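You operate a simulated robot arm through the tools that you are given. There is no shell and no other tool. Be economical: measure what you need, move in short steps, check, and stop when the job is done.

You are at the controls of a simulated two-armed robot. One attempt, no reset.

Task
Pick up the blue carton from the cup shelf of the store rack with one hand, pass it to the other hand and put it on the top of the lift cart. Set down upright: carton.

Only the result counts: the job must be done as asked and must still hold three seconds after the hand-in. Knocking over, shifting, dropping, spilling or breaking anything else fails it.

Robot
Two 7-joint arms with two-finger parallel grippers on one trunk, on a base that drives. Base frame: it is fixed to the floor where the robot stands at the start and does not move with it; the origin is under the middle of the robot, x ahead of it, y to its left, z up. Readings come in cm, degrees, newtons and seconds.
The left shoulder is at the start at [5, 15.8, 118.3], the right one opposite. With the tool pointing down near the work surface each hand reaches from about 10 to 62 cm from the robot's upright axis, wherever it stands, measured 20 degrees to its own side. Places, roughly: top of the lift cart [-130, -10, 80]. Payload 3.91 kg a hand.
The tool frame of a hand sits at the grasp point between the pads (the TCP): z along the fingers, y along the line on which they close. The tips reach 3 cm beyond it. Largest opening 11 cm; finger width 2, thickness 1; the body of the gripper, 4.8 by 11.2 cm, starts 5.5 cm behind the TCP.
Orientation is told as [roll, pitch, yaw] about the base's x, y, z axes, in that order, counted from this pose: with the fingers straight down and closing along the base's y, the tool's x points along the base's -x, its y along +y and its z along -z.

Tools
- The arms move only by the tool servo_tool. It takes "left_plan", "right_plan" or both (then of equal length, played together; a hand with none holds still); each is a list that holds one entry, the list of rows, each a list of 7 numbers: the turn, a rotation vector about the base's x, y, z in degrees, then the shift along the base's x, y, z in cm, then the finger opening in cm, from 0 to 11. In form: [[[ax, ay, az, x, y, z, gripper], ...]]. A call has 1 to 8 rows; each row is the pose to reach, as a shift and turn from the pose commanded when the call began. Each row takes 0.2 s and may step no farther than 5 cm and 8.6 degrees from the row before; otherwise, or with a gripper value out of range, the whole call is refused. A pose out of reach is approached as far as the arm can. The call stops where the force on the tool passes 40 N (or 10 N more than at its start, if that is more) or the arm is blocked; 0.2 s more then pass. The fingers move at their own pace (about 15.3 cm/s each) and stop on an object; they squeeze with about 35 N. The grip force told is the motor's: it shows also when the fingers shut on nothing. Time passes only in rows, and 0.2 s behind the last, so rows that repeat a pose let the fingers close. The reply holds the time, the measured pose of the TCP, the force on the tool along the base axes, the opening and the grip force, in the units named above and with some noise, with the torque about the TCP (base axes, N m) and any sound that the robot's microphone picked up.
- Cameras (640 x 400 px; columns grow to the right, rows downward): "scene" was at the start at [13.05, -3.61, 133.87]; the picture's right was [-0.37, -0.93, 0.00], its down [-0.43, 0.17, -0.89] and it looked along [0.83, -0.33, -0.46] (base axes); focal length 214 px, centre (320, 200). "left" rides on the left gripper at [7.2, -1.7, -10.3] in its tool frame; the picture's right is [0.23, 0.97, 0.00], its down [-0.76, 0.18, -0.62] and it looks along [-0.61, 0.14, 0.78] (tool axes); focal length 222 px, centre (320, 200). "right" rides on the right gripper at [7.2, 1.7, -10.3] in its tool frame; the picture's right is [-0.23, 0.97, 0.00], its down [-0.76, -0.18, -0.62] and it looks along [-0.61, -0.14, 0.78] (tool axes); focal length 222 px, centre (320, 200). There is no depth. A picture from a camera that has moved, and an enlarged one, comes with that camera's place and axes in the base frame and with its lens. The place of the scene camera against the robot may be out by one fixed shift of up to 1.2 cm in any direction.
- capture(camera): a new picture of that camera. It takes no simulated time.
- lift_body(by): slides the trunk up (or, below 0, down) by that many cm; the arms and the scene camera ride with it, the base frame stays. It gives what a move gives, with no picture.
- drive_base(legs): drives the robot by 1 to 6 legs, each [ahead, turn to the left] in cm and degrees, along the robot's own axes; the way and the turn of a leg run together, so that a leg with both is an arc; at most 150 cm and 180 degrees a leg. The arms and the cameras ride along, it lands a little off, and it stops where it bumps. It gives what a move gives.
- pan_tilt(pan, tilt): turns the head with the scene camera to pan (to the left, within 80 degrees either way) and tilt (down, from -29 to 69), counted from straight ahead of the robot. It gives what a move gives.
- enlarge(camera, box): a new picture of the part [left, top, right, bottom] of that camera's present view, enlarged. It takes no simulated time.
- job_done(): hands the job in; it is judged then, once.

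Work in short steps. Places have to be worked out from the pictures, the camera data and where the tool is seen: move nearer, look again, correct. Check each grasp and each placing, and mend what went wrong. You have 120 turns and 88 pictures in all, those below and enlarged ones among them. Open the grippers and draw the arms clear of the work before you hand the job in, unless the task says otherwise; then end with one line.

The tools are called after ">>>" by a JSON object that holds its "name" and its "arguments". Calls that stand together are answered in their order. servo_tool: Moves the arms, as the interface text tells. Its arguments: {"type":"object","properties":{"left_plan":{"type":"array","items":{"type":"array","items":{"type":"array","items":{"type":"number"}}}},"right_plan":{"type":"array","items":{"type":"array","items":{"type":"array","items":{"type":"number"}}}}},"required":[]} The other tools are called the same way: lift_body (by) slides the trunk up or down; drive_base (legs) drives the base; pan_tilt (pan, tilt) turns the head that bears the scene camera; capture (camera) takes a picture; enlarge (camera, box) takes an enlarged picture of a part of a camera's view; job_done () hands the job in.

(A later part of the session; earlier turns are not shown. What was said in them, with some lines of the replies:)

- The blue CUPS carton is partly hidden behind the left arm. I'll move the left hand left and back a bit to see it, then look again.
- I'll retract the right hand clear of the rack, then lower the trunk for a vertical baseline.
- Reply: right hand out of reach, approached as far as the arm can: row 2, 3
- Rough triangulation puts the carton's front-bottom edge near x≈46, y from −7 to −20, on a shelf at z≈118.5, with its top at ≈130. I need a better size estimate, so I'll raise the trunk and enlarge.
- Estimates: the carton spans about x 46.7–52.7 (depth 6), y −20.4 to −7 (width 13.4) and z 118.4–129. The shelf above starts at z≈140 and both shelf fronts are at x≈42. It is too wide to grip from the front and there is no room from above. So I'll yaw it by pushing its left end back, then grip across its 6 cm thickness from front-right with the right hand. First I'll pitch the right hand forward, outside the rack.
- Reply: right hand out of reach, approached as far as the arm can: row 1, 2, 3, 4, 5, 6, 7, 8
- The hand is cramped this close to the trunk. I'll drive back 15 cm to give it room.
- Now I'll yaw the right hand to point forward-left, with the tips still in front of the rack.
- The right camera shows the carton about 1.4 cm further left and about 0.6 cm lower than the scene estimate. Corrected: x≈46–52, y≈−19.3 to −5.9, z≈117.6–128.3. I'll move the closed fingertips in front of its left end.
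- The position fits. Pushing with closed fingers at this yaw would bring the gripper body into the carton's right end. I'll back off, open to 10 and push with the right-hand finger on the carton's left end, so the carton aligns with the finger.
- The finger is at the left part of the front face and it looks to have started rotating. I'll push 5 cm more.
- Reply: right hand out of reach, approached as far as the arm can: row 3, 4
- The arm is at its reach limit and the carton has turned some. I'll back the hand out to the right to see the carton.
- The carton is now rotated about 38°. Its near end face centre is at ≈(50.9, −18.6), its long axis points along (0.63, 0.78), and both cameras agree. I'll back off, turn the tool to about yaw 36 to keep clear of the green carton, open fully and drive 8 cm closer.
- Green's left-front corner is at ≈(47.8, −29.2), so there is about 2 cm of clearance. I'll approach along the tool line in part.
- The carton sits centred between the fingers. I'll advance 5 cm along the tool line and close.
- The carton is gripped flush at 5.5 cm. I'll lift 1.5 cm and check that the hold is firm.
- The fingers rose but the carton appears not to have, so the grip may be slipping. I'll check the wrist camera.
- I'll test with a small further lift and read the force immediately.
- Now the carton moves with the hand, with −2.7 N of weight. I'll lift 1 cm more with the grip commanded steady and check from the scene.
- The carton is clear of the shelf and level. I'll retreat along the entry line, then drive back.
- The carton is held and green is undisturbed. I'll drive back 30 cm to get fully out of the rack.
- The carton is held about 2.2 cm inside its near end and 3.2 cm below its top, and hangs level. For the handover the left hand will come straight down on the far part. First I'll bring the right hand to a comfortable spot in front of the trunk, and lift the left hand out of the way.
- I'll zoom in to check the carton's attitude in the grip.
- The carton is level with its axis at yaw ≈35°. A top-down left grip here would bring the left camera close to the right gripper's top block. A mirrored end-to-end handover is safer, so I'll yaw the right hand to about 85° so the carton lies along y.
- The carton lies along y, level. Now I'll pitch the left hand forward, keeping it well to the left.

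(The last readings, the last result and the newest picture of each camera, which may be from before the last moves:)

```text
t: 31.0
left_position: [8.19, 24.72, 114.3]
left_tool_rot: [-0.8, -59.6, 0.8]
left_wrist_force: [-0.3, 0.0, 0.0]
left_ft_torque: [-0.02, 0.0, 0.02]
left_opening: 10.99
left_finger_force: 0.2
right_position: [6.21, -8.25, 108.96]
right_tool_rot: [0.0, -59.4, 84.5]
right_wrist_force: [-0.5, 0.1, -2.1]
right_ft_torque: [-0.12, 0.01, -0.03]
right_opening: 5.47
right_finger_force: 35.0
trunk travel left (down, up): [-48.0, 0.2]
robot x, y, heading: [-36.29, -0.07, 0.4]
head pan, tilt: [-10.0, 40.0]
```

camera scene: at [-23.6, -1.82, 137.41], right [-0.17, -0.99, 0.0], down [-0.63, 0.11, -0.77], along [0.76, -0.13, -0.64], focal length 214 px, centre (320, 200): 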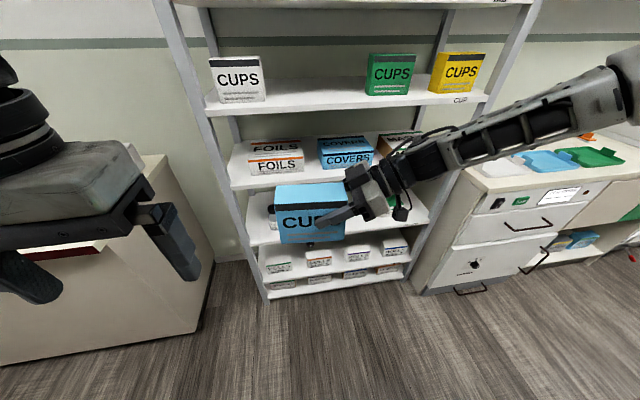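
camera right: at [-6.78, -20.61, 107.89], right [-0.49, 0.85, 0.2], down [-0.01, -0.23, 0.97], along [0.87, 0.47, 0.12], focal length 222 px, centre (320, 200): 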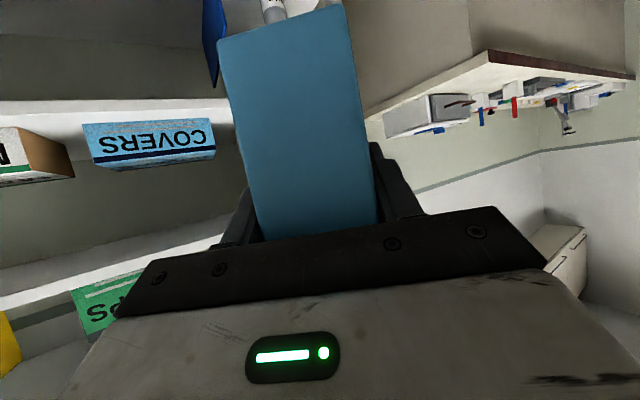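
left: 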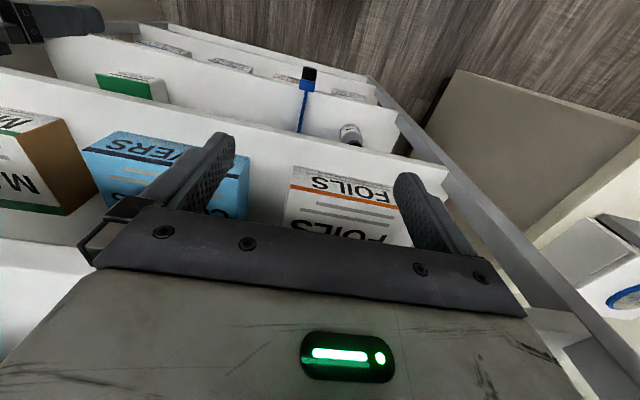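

Reached. Now I'll yaw the left hand inward, first half.

>>> {"name": "servo_tool", "arguments": {"left_plan": [[[0, 0, -8.5, 0, 0, -0.7, 11], [0, 0, -17, 0, 0, -1.4, 11], [0, 0, -25.5, 0, 0, -2.1, 11], [0, 0, -34, 0, 0, -3, 11], [0, 0, -42.5, 0, 0, -4, 11], [0, 0, -51, 0, 0, -5, 11], [0, 0, -51, 0, 0, -5, 11]]]}}

>>> {"name": "servo_tool", "arguments": {"left_plan": [[[0, 0, -8.5, 0, 0, 0, 11], [0, 0, -17, 0, -1, 0, 11], [0, 0, -25.5, 0, -2, 0, 11], [0, 0, -34, 0, -4, 0, 11], [0, 0, -42.5, 0, -6, 0, 11], [0, 0, -44.5, 0, -8, 0, 11], [0, 0, -44.5, 0, -8, 0, 11]]]}}

>>> {"name": "capture", "arguments": {"camera": "scene"}}

>>> {"name": "capture", "arguments": {"camera": "left"}}

```text
t: 32.6
left_position: [7.85, 16.49, 109.07]
left_tool_rot: [-3.8, -62.2, -46.4]
left_wrist_force: [-0.9, 1.5, -4.5]
left_ft_torque: [-0.26, -0.23, -0.03]
left_opening: 10.98
left_finger_force: 0.1
left hand out of reach, approached as far as the arm can: row 5, 6, 7
right_position: [6.26, -8.38, 109.05]
right_tool_rot: [0.0, -59.5, 84.5]
right_wrist_force: [-0.6, -0.4, -0.7]
right_ft_torque: [-0.03, -0.02, -0.01]
right_opening: 5.46
right_finger_force: 35.0
trunk travel left (down, up): [-48.0, 0.2]
robot x, y, heading: [-36.87, -0.03, 0.6]
head pan, tilt: [-10.0, 40.0]
```

```text
t: 34.2
left_position: [7.26, 8.86, 108.25]
left_tool_rot: [-0.9, -59.7, -94.5]
left_wrist_force: [-0.1, 0.9, -1.1]
left_ft_torque: [0.0, 0.01, 0.0]
left_opening: 11.04
left_finger_force: 0.0
left hand out of reach, approached as far as the arm can: row 1, 2, 3, 4, 5
right_position: [6.23, -8.28, 108.92]
right_tool_rot: [0.0, -59.5, 84.6]
right_wrist_force: [0.1, 0.9, -2.7]
right_ft_torque: [-0.1, 0.0, -0.02]
right_opening: 5.48
right_finger_force: 34.9
trunk travel left (down, up): [-48.0, 0.2]
robot x, y, heading: [-36.62, 0.05, 0.6]
head pan, tilt: [-10.0, 40.0]
```

```text
54 pictures are left
camera scene: at [-23.56, -1.81, 137.4], right [-0.17, -0.99, 0.0], down [-0.63, 0.11, -0.77], along [0.76, -0.13, -0.64], focal length 214 px, centre (320, 200)
```

scene: 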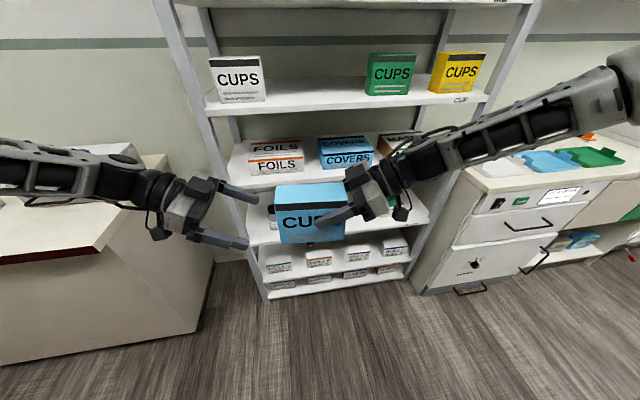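

```text
53 pictures are left
camera left: at [6.7, 21.51, 107.04], right [0.98, 0.02, -0.2], down [0.2, 0.14, 0.97], along [0.05, -0.99, 0.13], focal length 222 px, centre (320, 200)
```

left: 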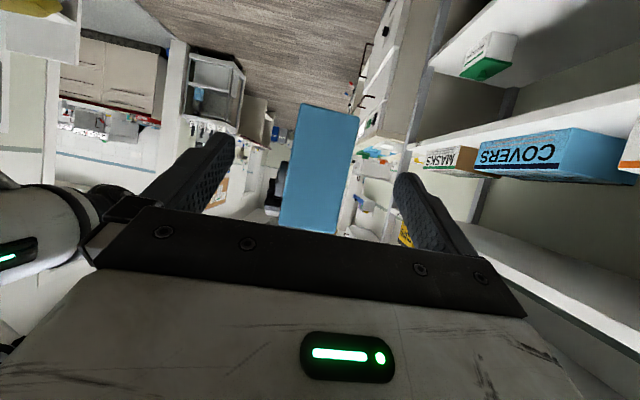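

The left hand is aligned with the carton. I'll advance 10 cm to straddle the far end.

>>> {"name": "servo_tool", "arguments": {"left_plan": [[[0, 0, 0, 0, -2.5, 0.3, 11], [0, 0, 0, 0, -5, 0.6, 11], [0, 0, 0, 0, -7.5, 0.6, 11], [0, 0, 0, -0.2, -10, 0.6, 11], [0, 0, 0, -0.2, -10, 0.6, 11]]]}}

>>> {"name": "capture", "arguments": {"camera": "left"}}

>>> {"name": "enlarge", "arguments": {"camera": "scene", "box": [210, 130, 450, 280]}}

```text
t: 35.4
left_position: [7.04, -0.86, 108.9]
left_tool_rot: [-0.8, -59.5, -94.4]
left_wrist_force: [-0.1, 0.0, -0.8]
left_ft_torque: [-0.03, 0.0, 0.02]
left_opening: 11.01
left_finger_force: 0.1
right_position: [6.22, -8.17, 109.05]
right_tool_rot: [0.0, -59.4, 84.6]
right_wrist_force: [-0.2, 0.0, -2.4]
right_ft_torque: [-0.11, 0.02, 0.04]
right_opening: 5.45
right_finger_force: 34.6
trunk travel left (down, up): [-48.0, 0.2]
robot x, y, heading: [-36.53, 0.43, 0.3]
head pan, tilt: [-10.0, 40.0]
```

```text
52 pictures are left
camera left: at [6.38, 11.79, 107.86], right [0.98, 0.03, -0.2], down [0.2, 0.13, 0.97], along [0.05, -0.99, 0.13], focal length 222 px, centre (320, 200)
```

left: 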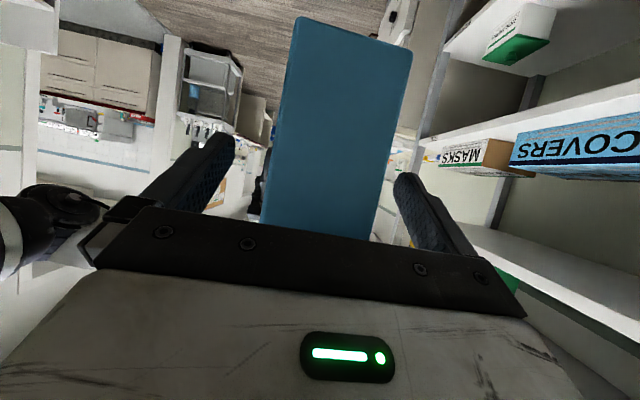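

```text
2.67 times, centred on (330, 205) of scene
camera zoom: at [-23.58, -1.77, 137.41], right [-0.17, -0.99, 0.0], down [-0.63, 0.11, -0.77], along [0.76, -0.13, -0.64], focal length 572 px, centre (293, 187)
```

zoom: 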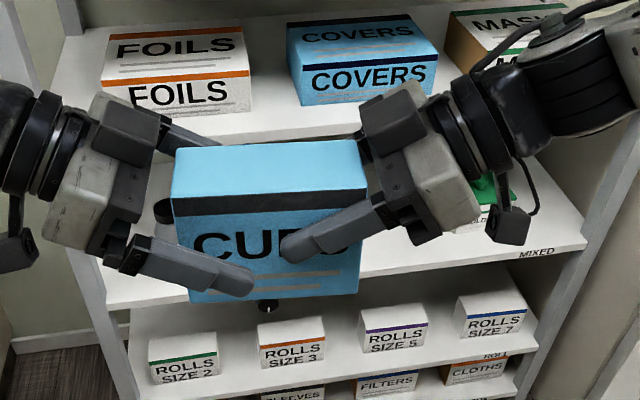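

The left fingers straddle the far end without touching the right fingers. I'll close the left gripper.

>>> {"name": "servo_tool", "arguments": {"left_plan": [[[0, 0, 0, 0, 0, 0, 8], [0, 0, 0, 0, 0, 0, 6.5], [0, 0, 0, 0, 0, 0, 5.5], [0, 0, 0, 0, 0, 0, 3], [0, 0, 0, 0, 0, 0, 0], [0, 0, 0, 0, 0, 0, 0]]]}}

>>> {"name": "enlarge", "arguments": {"camera": "scene", "box": [210, 130, 450, 280]}}

```text
t: 36.8
left_position: [7.01, -0.82, 108.95]
left_tool_rot: [-0.8, -59.7, -94.6]
left_wrist_force: [-3.1, -1.2, -0.2]
left_ft_torque: [0.02, -0.29, 0.05]
left_opening: 5.48
left_finger_force: 34.7
right_position: [6.24, -8.25, 108.9]
right_tool_rot: [0.0, -59.4, 84.5]
right_wrist_force: [2.6, 1.0, -1.7]
right_ft_torque: [-0.08, 0.33, -0.28]
right_opening: 5.48
right_finger_force: 34.9
trunk travel left (down, up): [-48.0, 0.2]
robot x, y, heading: [-36.48, 0.19, 0.3]
head pan, tilt: [-10.0, 40.0]
```

```text
2.67 times, centred on (330, 205) of scene
camera zoom: at [-23.58, -1.8, 137.41], right [-0.17, -0.99, 0.0], down [-0.63, 0.11, -0.77], along [0.76, -0.13, -0.64], focal length 572 px, centre (293, 187)
```

zoom: 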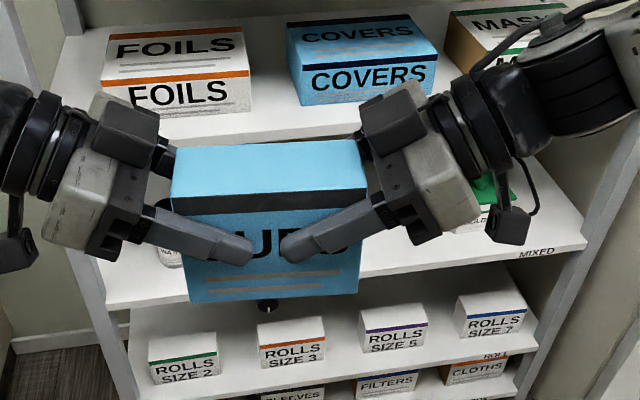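

Both hands hold it firmly (5.48 cm each). I'll open the right hand while the left holds still, then pull the right back.

>>> {"name": "servo_tool", "arguments": {"right_plan": [[[0, 0, 0, 0, 0, 0, 8], [0, 0, 0, 0, 0, 0, 11], [0, 0, 0, 0, 0, 0, 11], [0, 0, 0, 0, -3, 0, 11], [0, 0, 0, 0, -6, 0, 11], [0, 0, 0, 0, -10, 0, 11], [0, 0, 0, 0, -14, 0, 11]]]}}

>>> {"name": "capture", "arguments": {"camera": "scene"}}

```text
t: 38.4
left_position: [6.99, -0.95, 108.88]
left_tool_rot: [-0.8, -59.5, -94.5]
left_wrist_force: [0.2, 0.6, -0.4]
left_ft_torque: [0.09, 0.02, -0.04]
left_opening: 5.48
left_finger_force: 34.8
right_position: [6.24, -22.52, 108.49]
right_tool_rot: [0.0, -59.4, 84.6]
right_wrist_force: [-0.2, -0.1, -1.1]
right_ft_torque: [0.03, -0.01, 0.0]
right_opening: 11.0
right_finger_force: 0.1
trunk travel left (down, up): [-48.0, 0.2]
robot x, y, heading: [-36.5, -0.26, 0.5]
head pan, tilt: [-10.0, 40.0]
```

```text
49 pictures are left
camera scene: at [-23.59, -1.86, 137.41], right [-0.17, -0.99, 0.0], down [-0.63, 0.11, -0.77], along [0.76, -0.13, -0.64], focal length 214 px, centre (320, 200)
```

scene: 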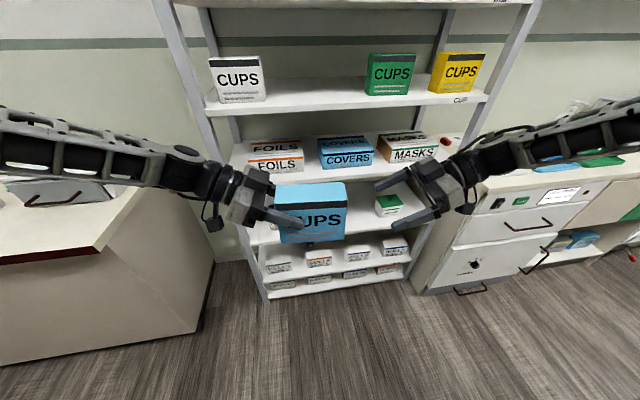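

The left hand holds the carton alone and it is level. Before turning I'll look to both sides for obstacles.

>>> {"name": "pan_tilt", "arguments": {"pan": 80, "tilt": 30}}

>>> {"name": "capture", "arguments": {"camera": "scene"}}

>>> {"name": "pan_tilt", "arguments": {"pan": -80, "tilt": 30}}

>>> {"name": "capture", "arguments": {"camera": "scene"}}

```text
t: 40.0
left_position: [6.91, -0.83, 108.97]
left_tool_rot: [-0.9, -59.6, -94.5]
left_wrist_force: [-0.1, 0.1, -0.2]
left_ft_torque: [0.06, -0.01, -0.02]
left_opening: 5.47
left_finger_force: 35.1
right_position: [6.32, -22.22, 108.52]
right_tool_rot: [0.1, -59.5, 84.7]
right_wrist_force: [-0.1, 0.2, 0.4]
right_ft_torque: [-0.01, -0.01, 0.01]
right_opening: 10.99
right_finger_force: 0.1
trunk travel left (down, up): [-48.0, 0.2]
robot x, y, heading: [-36.49, -0.09, 0.6]
head pan, tilt: [80.0, 30.0]
```

```text
48 pictures are left
camera scene: at [-30.46, 8.52, 138.94], right [0.99, -0.17, 0.0], down [-0.08, -0.49, -0.87], along [0.14, 0.85, -0.5], focal length 214 px, centre (320, 200)
```

scene: 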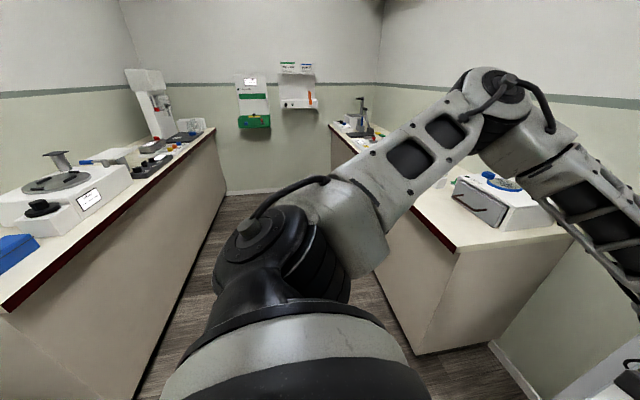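

```text
t: 42.5
left_position: [7.03, -0.87, 108.89]
left_tool_rot: [-0.9, -59.6, -94.4]
left_wrist_force: [0.2, -0.5, 0.4]
left_ft_torque: [0.09, -0.02, -0.02]
left_opening: 5.49
left_finger_force: 34.9
right_position: [6.26, -22.15, 108.62]
right_tool_rot: [0.0, -59.4, 84.6]
right_wrist_force: [0.2, 0.1, -1.1]
right_ft_torque: [0.01, -0.03, 0.0]
right_opening: 10.98
right_finger_force: 0.0
trunk travel left (down, up): [-48.0, 0.2]
robot x, y, heading: [-36.29, -0.17, 0.1]
head pan, tilt: [-80.0, 30.0]
```

```text
47 pictures are left
camera scene: at [-30.31, -9.29, 138.94], right [-0.98, -0.18, 0.0], down [-0.09, 0.49, -0.87], along [0.16, -0.85, -0.5], focal length 214 px, centre (320, 200)
```

scene: 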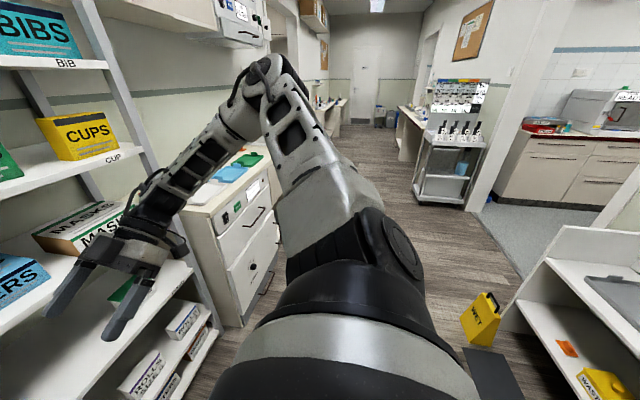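

The surroundings look clear within about 60 cm. I'll turn right 90° first, then look toward the cart.

>>> {"name": "drive_base", "arguments": {"legs": [[0, -90]]}}

>>> {"name": "capture", "arguments": {"camera": "scene"}}

```text
t: 46.7
left_position: [-37.54, -43.65, 108.9]
left_tool_rot: [-0.8, -59.6, 175.1]
left_wrist_force: [0.3, 0.2, -0.4]
left_ft_torque: [-0.02, -0.12, 0.03]
left_opening: 5.49
left_finger_force: 35.0
right_position: [-58.99, -42.76, 108.63]
right_tool_rot: [-0.1, -59.3, -5.7]
right_wrist_force: [-1.2, -0.6, 0.4]
right_ft_torque: [0.03, 0.01, -0.04]
right_opening: 10.99
right_finger_force: 0.1
trunk travel left (down, up): [-48.0, 0.2]
robot x, y, heading: [-36.62, -0.51, -90.0]
head pan, tilt: [-80.0, 30.0]
```

```text
46 pictures are left
camera scene: at [-44.9, -6.03, 138.94], right [-0.17, 0.98, 0.0], down [0.49, 0.09, -0.87], along [-0.85, -0.15, -0.5], focal length 214 px, centre (320, 200)
```

scene: 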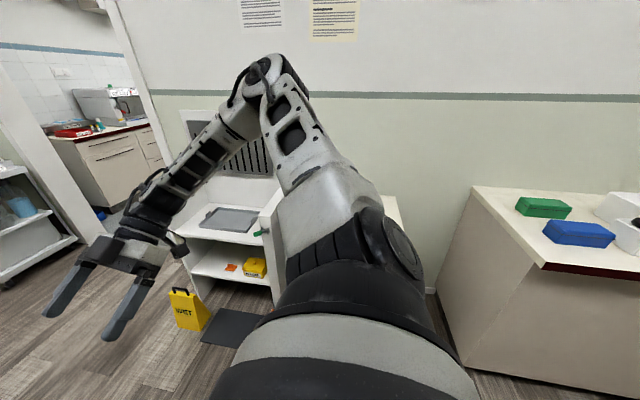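

The cart seems to be behind the right arm. I'll turn a further 60° and look with the head centred.

>>> {"name": "drive_base", "arguments": {"legs": [[0, -60]]}}

>>> {"name": "pan_tilt", "arguments": {"pan": -25, "tilt": 30}}

>>> {"name": "capture", "arguments": {"camera": "scene"}}

```text
t: 49.8
left_position: [-74.9, -20.72, 108.91]
left_tool_rot: [-0.7, -59.6, 114.5]
left_wrist_force: [-0.4, 0.1, 0.3]
left_ft_torque: [-0.08, -0.06, 0.01]
left_opening: 5.48
left_finger_force: 35.0
right_position: [-84.76, -1.57, 108.61]
right_tool_rot: [-0.1, -59.5, -66.4]
right_wrist_force: [-0.3, 1.1, 0.6]
right_ft_torque: [0.02, 0.01, -0.04]
right_opening: 10.96
right_finger_force: 0.0
trunk travel left (down, up): [-48.0, 0.2]
robot x, y, heading: [-36.51, -0.04, -150.4]
head pan, tilt: [-80.0, 30.0]
```

```text
t: 51.0
left_position: [-74.9, -20.79, 108.96]
left_tool_rot: [-0.9, -59.6, 114.5]
left_wrist_force: [0.1, 0.0, 0.2]
left_ft_torque: [-0.11, -0.02, -0.02]
left_opening: 5.47
left_finger_force: 34.8
right_position: [-84.77, -1.52, 108.47]
right_tool_rot: [0.0, -59.3, -66.4]
right_wrist_force: [-0.2, 0.1, -0.3]
right_ft_torque: [-0.01, 0.02, 0.03]
right_opening: 11.0
right_finger_force: 0.1
trunk travel left (down, up): [-48.0, 0.2]
robot x, y, heading: [-36.56, -0.75, -150.5]
head pan, tilt: [-25.0, 30.0]
```

```text
45 pictures are left
camera scene: at [-48.5, -3.11, 138.94], right [-0.08, 1.0, 0.0], down [0.5, 0.04, -0.87], along [-0.86, -0.07, -0.5], focal length 214 px, centre (320, 200)
```

scene: 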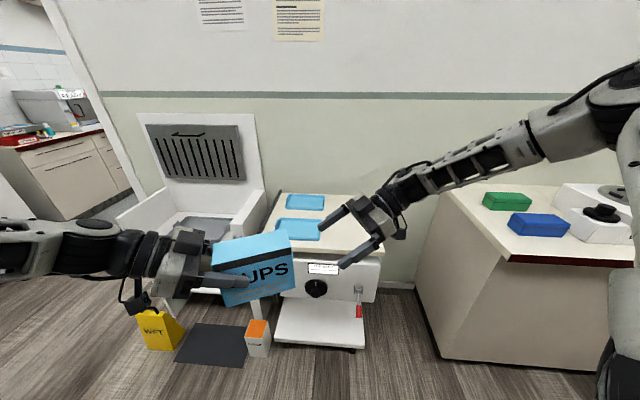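

The lift cart top spans roughly x −105 to −154 and y −30 to +20. Two blue trays take up its y<−8 side, leaving the other side free. I'll turn the last 30° and look straight at it.

>>> {"name": "drive_base", "arguments": {"legs": [[0, -30]]}}

>>> {"name": "servo_tool", "arguments": {"right_plan": [[[0, 0, 0, 2, 4, 2, 11], [0, 0, 0, 4, 8, 4, 11], [0, 0, 0, 6, 12, 6, 11], [0, 0, 0, 6, 16, 8, 11], [0, 0, 0, 6, 20, 10, 11]]]}}

>>> {"name": "pan_tilt", "arguments": {"pan": 0, "tilt": 35}}

>>> {"name": "capture", "arguments": {"camera": "scene"}}

```text
t: 52.9
left_position: [-79.95, 1.63, 108.97]
left_tool_rot: [-0.8, -59.7, 83.9]
left_wrist_force: [-0.6, 0.5, -0.3]
left_ft_torque: [-0.12, 0.05, -0.03]
left_opening: 5.48
left_finger_force: 35.4
right_position: [-78.78, 23.09, 108.64]
right_tool_rot: [0.0, -59.3, -97.0]
right_wrist_force: [-0.8, 0.6, 0.6]
right_ft_torque: [0.0, -0.03, 0.0]
right_opening: 11.0
right_finger_force: 0.1
trunk travel left (down, up): [-48.0, 0.2]
robot x, y, heading: [-36.83, 0.07, 179.2]
head pan, tilt: [-25.0, 30.0]
```

```text
t: 54.1
left_position: [-79.98, 1.76, 108.95]
left_tool_rot: [-0.9, -59.5, 83.8]
left_wrist_force: [0.3, -0.3, -0.5]
left_ft_torque: [-0.08, 0.0, -0.02]
left_opening: 5.48
left_finger_force: 34.9
right_position: [-72.76, 42.98, 118.76]
right_tool_rot: [0.1, -59.5, -97.0]
right_wrist_force: [0.0, 0.9, 0.3]
right_ft_torque: [0.0, -0.02, 0.03]
right_opening: 11.0
right_finger_force: 0.0
trunk travel left (down, up): [-48.0, 0.2]
robot x, y, heading: [-36.36, -0.05, 179.2]
head pan, tilt: [-25.0, 30.0]
```

```text
t: 55.0
left_position: [-80.03, 1.62, 109.02]
left_tool_rot: [-0.8, -59.5, 83.9]
left_wrist_force: [0.9, 1.9, 0.0]
left_ft_torque: [-0.13, 0.0, 0.0]
left_opening: 5.47
left_finger_force: 35.9
right_position: [-72.92, 42.92, 118.53]
right_tool_rot: [0.1, -59.2, -96.9]
right_wrist_force: [0.1, 0.1, 0.0]
right_ft_torque: [0.0, 0.04, -0.03]
right_opening: 11.0
right_finger_force: 0.0
trunk travel left (down, up): [-48.0, 0.2]
robot x, y, heading: [-36.28, 0.1, 179.0]
head pan, tilt: [0.0, 35.0]
```

```text
44 pictures are left
camera scene: at [-48.8, -0.19, 138.16], right [0.02, 1.0, 0.0], down [0.57, -0.01, -0.82], along [-0.82, 0.01, -0.57], focal length 214 px, centre (320, 200)
```

scene: 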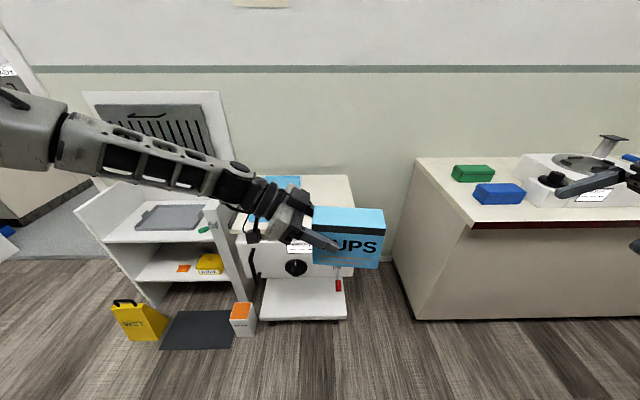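

The path ahead is clear. I'll drive forward 22 cm with the carton well above the cart top, then look down at the top.

>>> {"name": "drive_base", "arguments": {"legs": [[22, 0]]}}

>>> {"name": "pan_tilt", "arguments": {"pan": 0, "tilt": 50}}

>>> {"name": "capture", "arguments": {"camera": "scene"}}

>>> {"name": "capture", "arguments": {"camera": "left"}}

```text
t: 56.7
left_position: [-102.27, 2.18, 108.92]
left_tool_rot: [-0.9, -59.6, 83.9]
left_wrist_force: [-0.2, -0.5, -0.2]
left_ft_torque: [-0.08, 0.05, -0.02]
left_opening: 5.49
left_finger_force: 35.1
right_position: [-95.13, 43.43, 118.63]
right_tool_rot: [0.1, -59.3, -97.2]
right_wrist_force: [0.8, 0.4, 0.6]
right_ft_torque: [0.02, -0.03, 0.02]
right_opening: 10.98
right_finger_force: 0.0
trunk travel left (down, up): [-48.0, 0.2]
robot x, y, heading: [-58.81, 0.1, 179.0]
head pan, tilt: [0.0, 35.0]
```

```text
t: 57.5
left_position: [-102.24, 2.18, 109.0]
left_tool_rot: [-0.8, -59.6, 83.8]
left_wrist_force: [-0.4, 0.2, -0.4]
left_ft_torque: [-0.08, 0.02, 0.01]
left_opening: 5.5
left_finger_force: 35.2
right_position: [-94.97, 43.44, 118.69]
right_tool_rot: [0.0, -59.3, -97.1]
right_wrist_force: [-0.8, 0.2, -0.3]
right_ft_torque: [0.0, 0.04, -0.03]
right_opening: 11.01
right_finger_force: 0.1
trunk travel left (down, up): [-48.0, 0.2]
robot x, y, heading: [-58.83, 0.47, 178.8]
head pan, tilt: [0.0, 50.0]
```

```text
43 pictures are left
camera scene: at [-69.95, 0.21, 136.0], right [0.02, 1.0, 0.0], down [0.77, -0.01, -0.64], along [-0.64, 0.01, -0.77], focal length 214 px, centre (320, 200)
```

scene: 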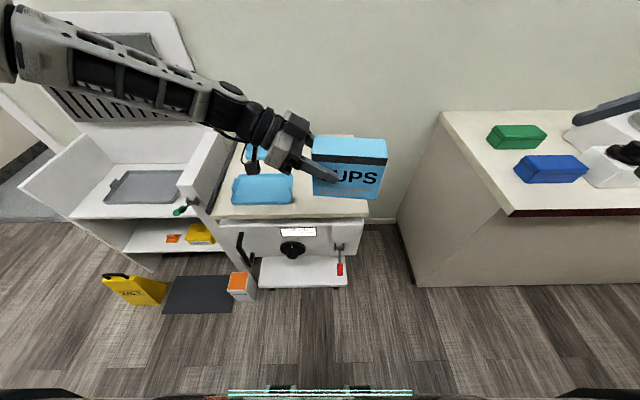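

```text
42 pictures are left
camera left: at [-102.13, -10.54, 107.86], right [-0.98, 0.0, -0.2], down [-0.2, -0.13, 0.97], along [-0.02, 0.99, 0.13], focal length 222 px, centre (320, 200)
```

left: 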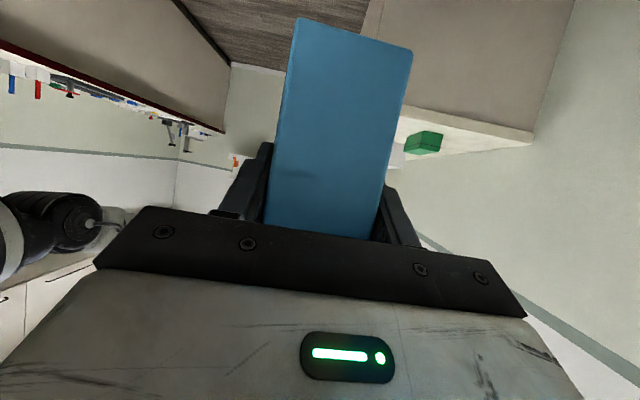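

The free area is about y −9 to 15 behind the front edge at x≈−108, beside the tray. The carton currently spans y≈−1 to 12, which is fine. I'll extend the left hand over the top, draw the right hand back, and then drive 5 cm closer.

>>> {"name": "servo_tool", "arguments": {"left_plan": [[[0, 0, 0, -2, 0, 0, 0], [0, 0, 0, -4, 0, 0, 0], [0, 0, 0, -6, 0, 0, 0], [0, 0, 0, -8, 0, 0, 0], [0, 0, 0, -8, 0, 0, 0]]], "right_plan": [[[0, 0, 0, 3, 0, 0, 11], [0, 0, 0, 6, 0, 0, 11], [0, 0, 0, 9, 0, 0, 11], [0, 0, 0, 12, 0, 0, 11], [0, 0, 0, 12, 0, 0, 11]]]}}

>>> {"name": "drive_base", "arguments": {"legs": [[5.5, 0]]}}

```text
t: 58.7
left_position: [-110.39, 2.34, 109.02]
left_tool_rot: [-1.0, -59.6, 83.9]
left_wrist_force: [-0.9, -0.4, 0.2]
left_ft_torque: [-0.1, -0.01, 0.04]
left_opening: 5.48
left_finger_force: 34.1
right_position: [-83.21, 43.57, 118.86]
right_tool_rot: [-0.1, -59.4, -96.9]
right_wrist_force: [-1.2, 0.7, -0.1]
right_ft_torque: [0.0, 0.0, -0.04]
right_opening: 11.01
right_finger_force: 0.0
trunk travel left (down, up): [-48.0, 0.2]
robot x, y, heading: [-58.64, 0.16, 178.9]
head pan, tilt: [0.0, 50.0]
```

```text
t: 59.6
left_position: [-115.76, 2.3, 109.05]
left_tool_rot: [-1.0, -59.7, 84.0]
left_wrist_force: [-0.4, 0.1, -3.1]
left_ft_torque: [-0.09, 0.0, 0.0]
left_opening: 5.52
left_finger_force: 35.3
right_position: [-88.59, 43.74, 118.74]
right_tool_rot: [0.1, -59.3, -97.1]
right_wrist_force: [-0.5, -0.3, -0.4]
right_ft_torque: [-0.02, 0.02, 0.02]
right_opening: 11.01
right_finger_force: 0.2
trunk travel left (down, up): [-48.0, 0.2]
robot x, y, heading: [-64.47, -0.08, 179.0]
head pan, tilt: [0.0, 50.0]
```

Now I'll lower the trunk 16 cm (carton bottom about 85.5) and look.

>>> {"name": "lift_body", "arguments": {"by": -16}}

>>> {"name": "capture", "arguments": {"camera": "scene"}}

>>> {"name": "capture", "arguments": {"camera": "left"}}

```text
t: 61.5
left_position: [-115.61, 2.36, 93.06]
left_tool_rot: [-0.8, -59.6, 83.8]
left_wrist_force: [-0.2, -0.4, -1.6]
left_ft_torque: [-0.07, -0.01, 0.02]
left_opening: 5.48
left_finger_force: 35.0
right_position: [-88.52, 43.91, 102.76]
right_tool_rot: [0.0, -59.2, -97.0]
right_wrist_force: [0.2, 0.9, 0.3]
right_ft_torque: [0.02, -0.02, 0.0]
right_opening: 11.0
right_finger_force: 0.1
trunk travel left (down, up): [-32.0, 16.2]
robot x, y, heading: [-64.11, 0.23, 178.6]
head pan, tilt: [0.0, 50.0]
```

```text
41 pictures are left
camera scene: at [-75.28, 0.3, 120.0], right [0.02, 1.0, 0.0], down [0.77, -0.01, -0.64], along [-0.64, 0.01, -0.77], focal length 214 px, centre (320, 200)
```

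scene: 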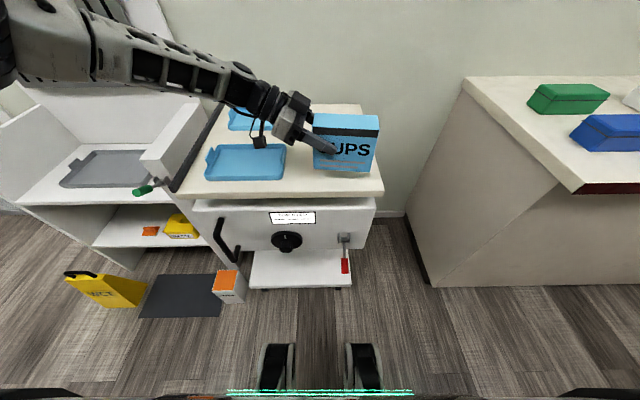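

```text
40 pictures are left
camera left: at [-115.51, -10.37, 92.01], right [-0.98, 0.0, -0.2], down [-0.2, -0.13, 0.97], along [-0.02, 0.99, 0.13], focal length 222 px, centre (320, 200)
```

left: 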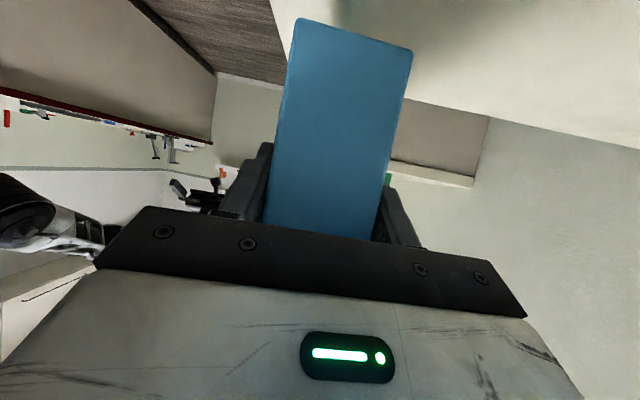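

The carton is over the free part of the cart, beside the tray. I'll lower in small steps and watch the force.

>>> {"name": "servo_tool", "arguments": {"left_plan": [[[0, 0, 0, 0, 0, -0.7, 0], [0, 0, 0, 0, 0, -1.4, 0], [0, 0, 0, 0, 0, -2.1, 0], [0, 0, 0, 0, 0, -2.8, 0], [0, 0, 0, 0, 0, -2.8, 0]]]}}

>>> {"name": "enlarge", "arguments": {"camera": "scene", "box": [200, 90, 420, 220]}}

```text
t: 62.6
left_position: [-115.6, 2.31, 90.2]
left_tool_rot: [-0.8, -59.6, 83.8]
left_wrist_force: [0.2, -0.1, -2.9]
left_ft_torque: [-0.11, -0.01, 0.05]
left_opening: 5.47
left_finger_force: 35.0
right_position: [-88.51, 43.64, 102.8]
right_tool_rot: [0.0, -59.3, -97.0]
right_wrist_force: [0.1, -0.1, 0.1]
right_ft_torque: [0.02, 0.0, -0.01]
right_opening: 10.98
right_finger_force: 0.1
trunk travel left (down, up): [-32.0, 16.2]
robot x, y, heading: [-64.15, 0.34, 178.7]
head pan, tilt: [0.0, 50.0]
```

```text
2.91 times, centred on (310, 155) of scene
camera zoom: at [-75.28, 0.31, 119.99], right [0.02, 1.0, 0.0], down [0.77, -0.01, -0.64], along [-0.64, 0.01, -0.77], focal length 624 px, centre (349, 331)
```

zoom: 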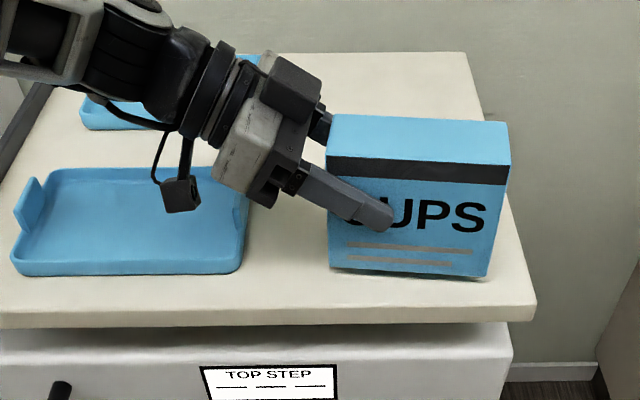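

The carton is still level with no contact yet (−2.9 N weight). I'll continue down in small steps.

>>> {"name": "servo_tool", "arguments": {"left_plan": [[[0, 0, 0, 0, 0, -0.4, 0], [0, 0, 0, 0, 0, -0.8, 0], [0, 0, 0, 0, 0, -1.2, 0], [0, 0, 0, 0, 0, -1.6, 0]]]}}

>>> {"name": "enlarge", "arguments": {"camera": "scene", "box": [200, 90, 420, 220]}}

```text
t: 63.6
left_position: [-115.55, 2.42, 89.05]
left_tool_rot: [-0.1, -59.8, 83.4]
left_wrist_force: [3.8, -4.7, 17.9]
left_ft_torque: [-0.81, 0.14, 0.17]
left_opening: 5.47
left_finger_force: 34.7
right_position: [-88.25, 43.58, 102.88]
right_tool_rot: [-0.1, -59.3, -96.8]
right_wrist_force: [-0.3, 0.4, 0.6]
right_ft_torque: [0.0, -0.01, -0.02]
right_opening: 11.02
right_finger_force: 0.1
trunk travel left (down, up): [-32.0, 16.2]
robot x, y, heading: [-64.31, 0.35, 178.7]
head pan, tilt: [0.0, 50.0]
```

```text
2.91 times, centred on (310, 155) of scene
camera zoom: at [-75.11, 0.26, 120.05], right [0.02, 1.0, 0.0], down [0.76, -0.01, -0.64], along [-0.64, 0.01, -0.76], focal length 624 px, centre (349, 331)
```

zoom: 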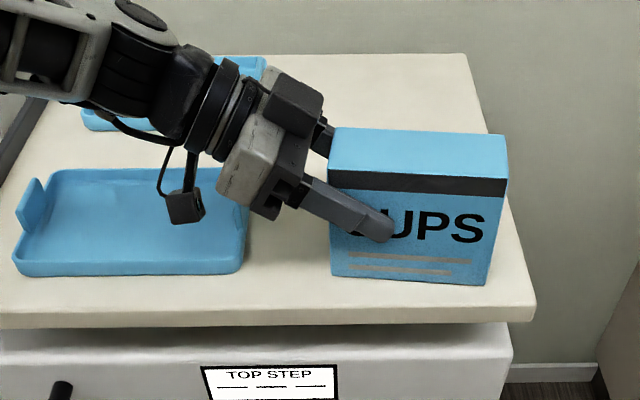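

Contact: 18 N upward and the carton rests on the top. I'll ease up 0.4 cm to relieve the press, then open gradually.

>>> {"name": "servo_tool", "arguments": {"left_plan": [[[0, 0, 0, 0, 0, 0.35, 0], [0, 0, 0, 0, 0, 0.35, 0]]]}}

>>> {"name": "servo_tool", "arguments": {"left_plan": [[[0, 0, 0, 0, 0, 0, 6.2], [0, 0, 0, 0, 0, 0, 8], [0, 0, 0, 0, 0, 0, 10], [0, 0, 0, 0, 0, 0, 11], [0, 0, 0, 0, 0, 0, 11]]]}}

>>> {"name": "enlarge", "arguments": {"camera": "scene", "box": [200, 90, 420, 220]}}

>>> {"name": "capture", "arguments": {"camera": "left"}}

```text
t: 64.2
left_position: [-115.7, 2.37, 89.06]
left_tool_rot: [-0.6, -59.7, 83.6]
left_wrist_force: [-1.0, -2.8, 11.0]
left_ft_torque: [-0.57, 0.45, 0.06]
left_opening: 5.49
left_finger_force: 34.5
right_position: [-88.4, 43.75, 102.76]
right_tool_rot: [-0.1, -59.3, -96.9]
right_wrist_force: [0.1, 0.3, 0.5]
right_ft_torque: [-0.03, -0.01, 0.01]
right_opening: 11.0
right_finger_force: 0.1
trunk travel left (down, up): [-32.0, 16.2]
robot x, y, heading: [-64.43, 0.63, 178.9]
head pan, tilt: [0.0, 50.0]
```

```text
t: 65.5
left_position: [-115.68, 2.33, 89.06]
left_tool_rot: [-0.8, -59.6, 83.8]
left_wrist_force: [0.3, -0.4, 0.9]
left_ft_torque: [-0.01, 0.01, -0.03]
left_opening: 11.01
left_finger_force: 0.1
right_position: [-88.54, 43.74, 102.7]
right_tool_rot: [0.0, -59.3, -96.9]
right_wrist_force: [0.1, -0.7, -0.2]
right_ft_torque: [0.0, 0.01, -0.02]
right_opening: 11.0
right_finger_force: 0.0
trunk travel left (down, up): [-32.0, 16.2]
robot x, y, heading: [-64.23, 0.49, 178.6]
head pan, tilt: [0.0, 50.0]
```

```text
2.91 times, centred on (310, 155) of scene
camera zoom: at [-75.27, 0.31, 119.99], right [0.02, 1.0, 0.0], down [0.77, -0.01, -0.64], along [-0.64, 0.01, -0.77], focal length 624 px, centre (349, 331)
```

zoom: 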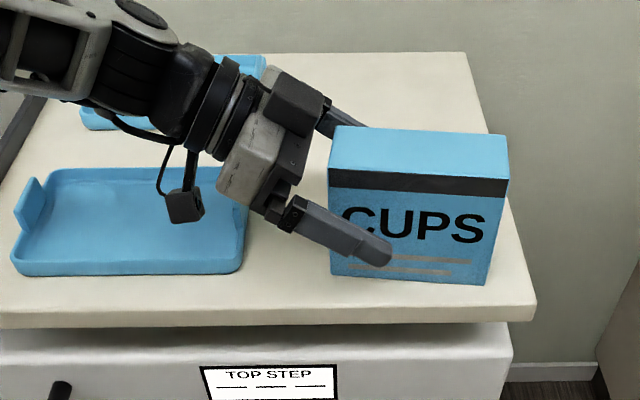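

```text
36 pictures are left
camera left: at [-115.55, -10.39, 88.0], right [-0.98, 0.0, -0.2], down [-0.2, -0.13, 0.97], along [-0.02, 0.99, 0.13], focal length 222 px, centre (320, 200)
```

left: 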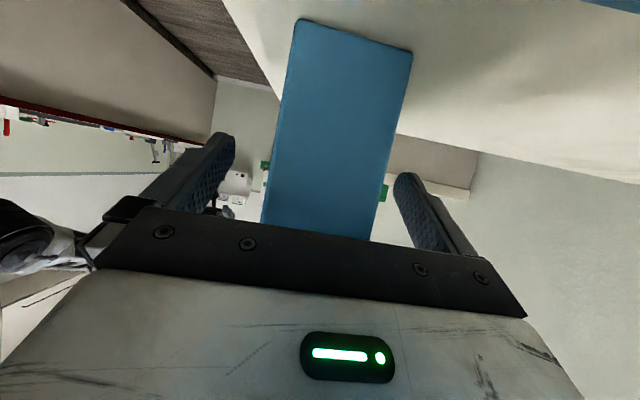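

The carton stands free and upright. I'll withdraw the left hand back and up along its own axis.

>>> {"name": "servo_tool", "arguments": {"left_plan": [[[0, 0, 0, -0.2, -2, 1.2, 11], [0, 0, 0, -0.4, -4, 2.5, 11], [0, 0, 0, -0.7, -7, 4.5, 11], [0, 0, 0, -1, -10, 7, 11], [0, 0, 0, 0, -12, 11, 11], [0, 0, 0, 3, -13, 14, 11], [0, 0, 0, 7, -13, 16, 11], [0, 0, 0, 11, -13, 17, 11]]]}}

>>> {"name": "capture", "arguments": {"camera": "scene"}}

```text
t: 67.2
left_position: [-106.37, -6.4, 106.2]
left_tool_rot: [-0.9, -59.6, 83.9]
left_wrist_force: [0.2, -0.2, -0.2]
left_ft_torque: [0.02, 0.0, 0.03]
left_opening: 10.99
left_finger_force: 0.1
left hand out of reach, approached as far as the arm can: row 6, 7, 8
right_position: [-88.48, 43.74, 102.59]
right_tool_rot: [0.0, -59.3, -96.9]
right_wrist_force: [-0.4, -0.1, 0.4]
right_ft_torque: [0.04, 0.01, 0.02]
right_opening: 11.01
right_finger_force: 0.2
trunk travel left (down, up): [-32.0, 16.2]
robot x, y, heading: [-63.82, 0.62, 178.8]
head pan, tilt: [0.0, 50.0]
```

```text
35 pictures are left
camera scene: at [-75.23, 0.32, 120.0], right [0.02, 1.0, 0.0], down [0.77, -0.01, -0.64], along [-0.64, 0.01, -0.77], focal length 214 px, centre (320, 200)
```

scene: 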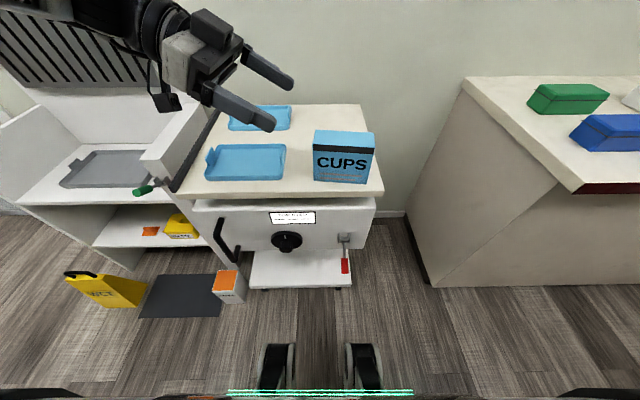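

The carton stands upright on the cart and the trays are undisturbed. I'll back off 15 cm to draw both arms clear and check once more.

>>> {"name": "drive_base", "arguments": {"legs": [[-15, 0]]}}

>>> {"name": "capture", "arguments": {"camera": "scene"}}

```text
t: 68.6
left_position: [-91.65, -6.54, 106.21]
left_tool_rot: [-0.8, -59.7, 83.7]
left_wrist_force: [0.4, -0.3, 0.5]
left_ft_torque: [-0.01, 0.01, -0.01]
left_opening: 11.0
left_finger_force: 0.0
right_position: [-73.57, 43.41, 102.73]
right_tool_rot: [-0.1, -59.2, -97.1]
right_wrist_force: [-0.1, 0.4, 0.0]
right_ft_torque: [0.02, 0.01, 0.01]
right_opening: 11.0
right_finger_force: 0.0
trunk travel left (down, up): [-32.0, 16.2]
robot x, y, heading: [-49.6, 0.11, 178.5]
head pan, tilt: [0.0, 50.0]
```

```text
34 pictures are left
camera scene: at [-60.5, 0.04, 120.0], right [0.02, 1.0, 0.0], down [0.77, -0.02, -0.64], along [-0.64, 0.01, -0.77], focal length 214 px, centre (320, 200)
```

scene: 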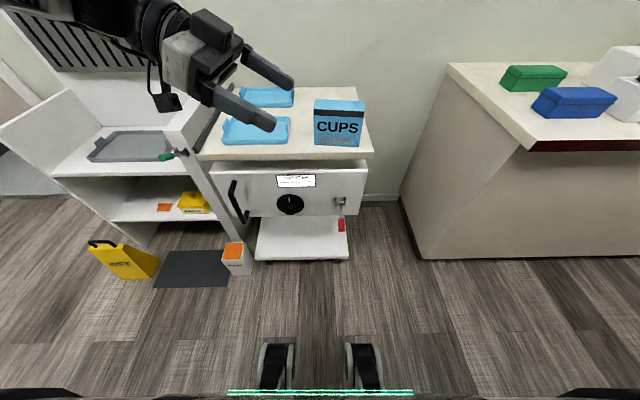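

Everything is in place, with both hands open and clear, so I'm handing in.

>>> {"name": "job_done", "arguments": {}}

```text
The job is handed in.
```

I took the blue carton off the cup shelf with the right hand, passed it to the left, and set it upright on top of the lift cart. The last picture shows it standing beside the trays with both hands open and clear. I saw nothing else moved.
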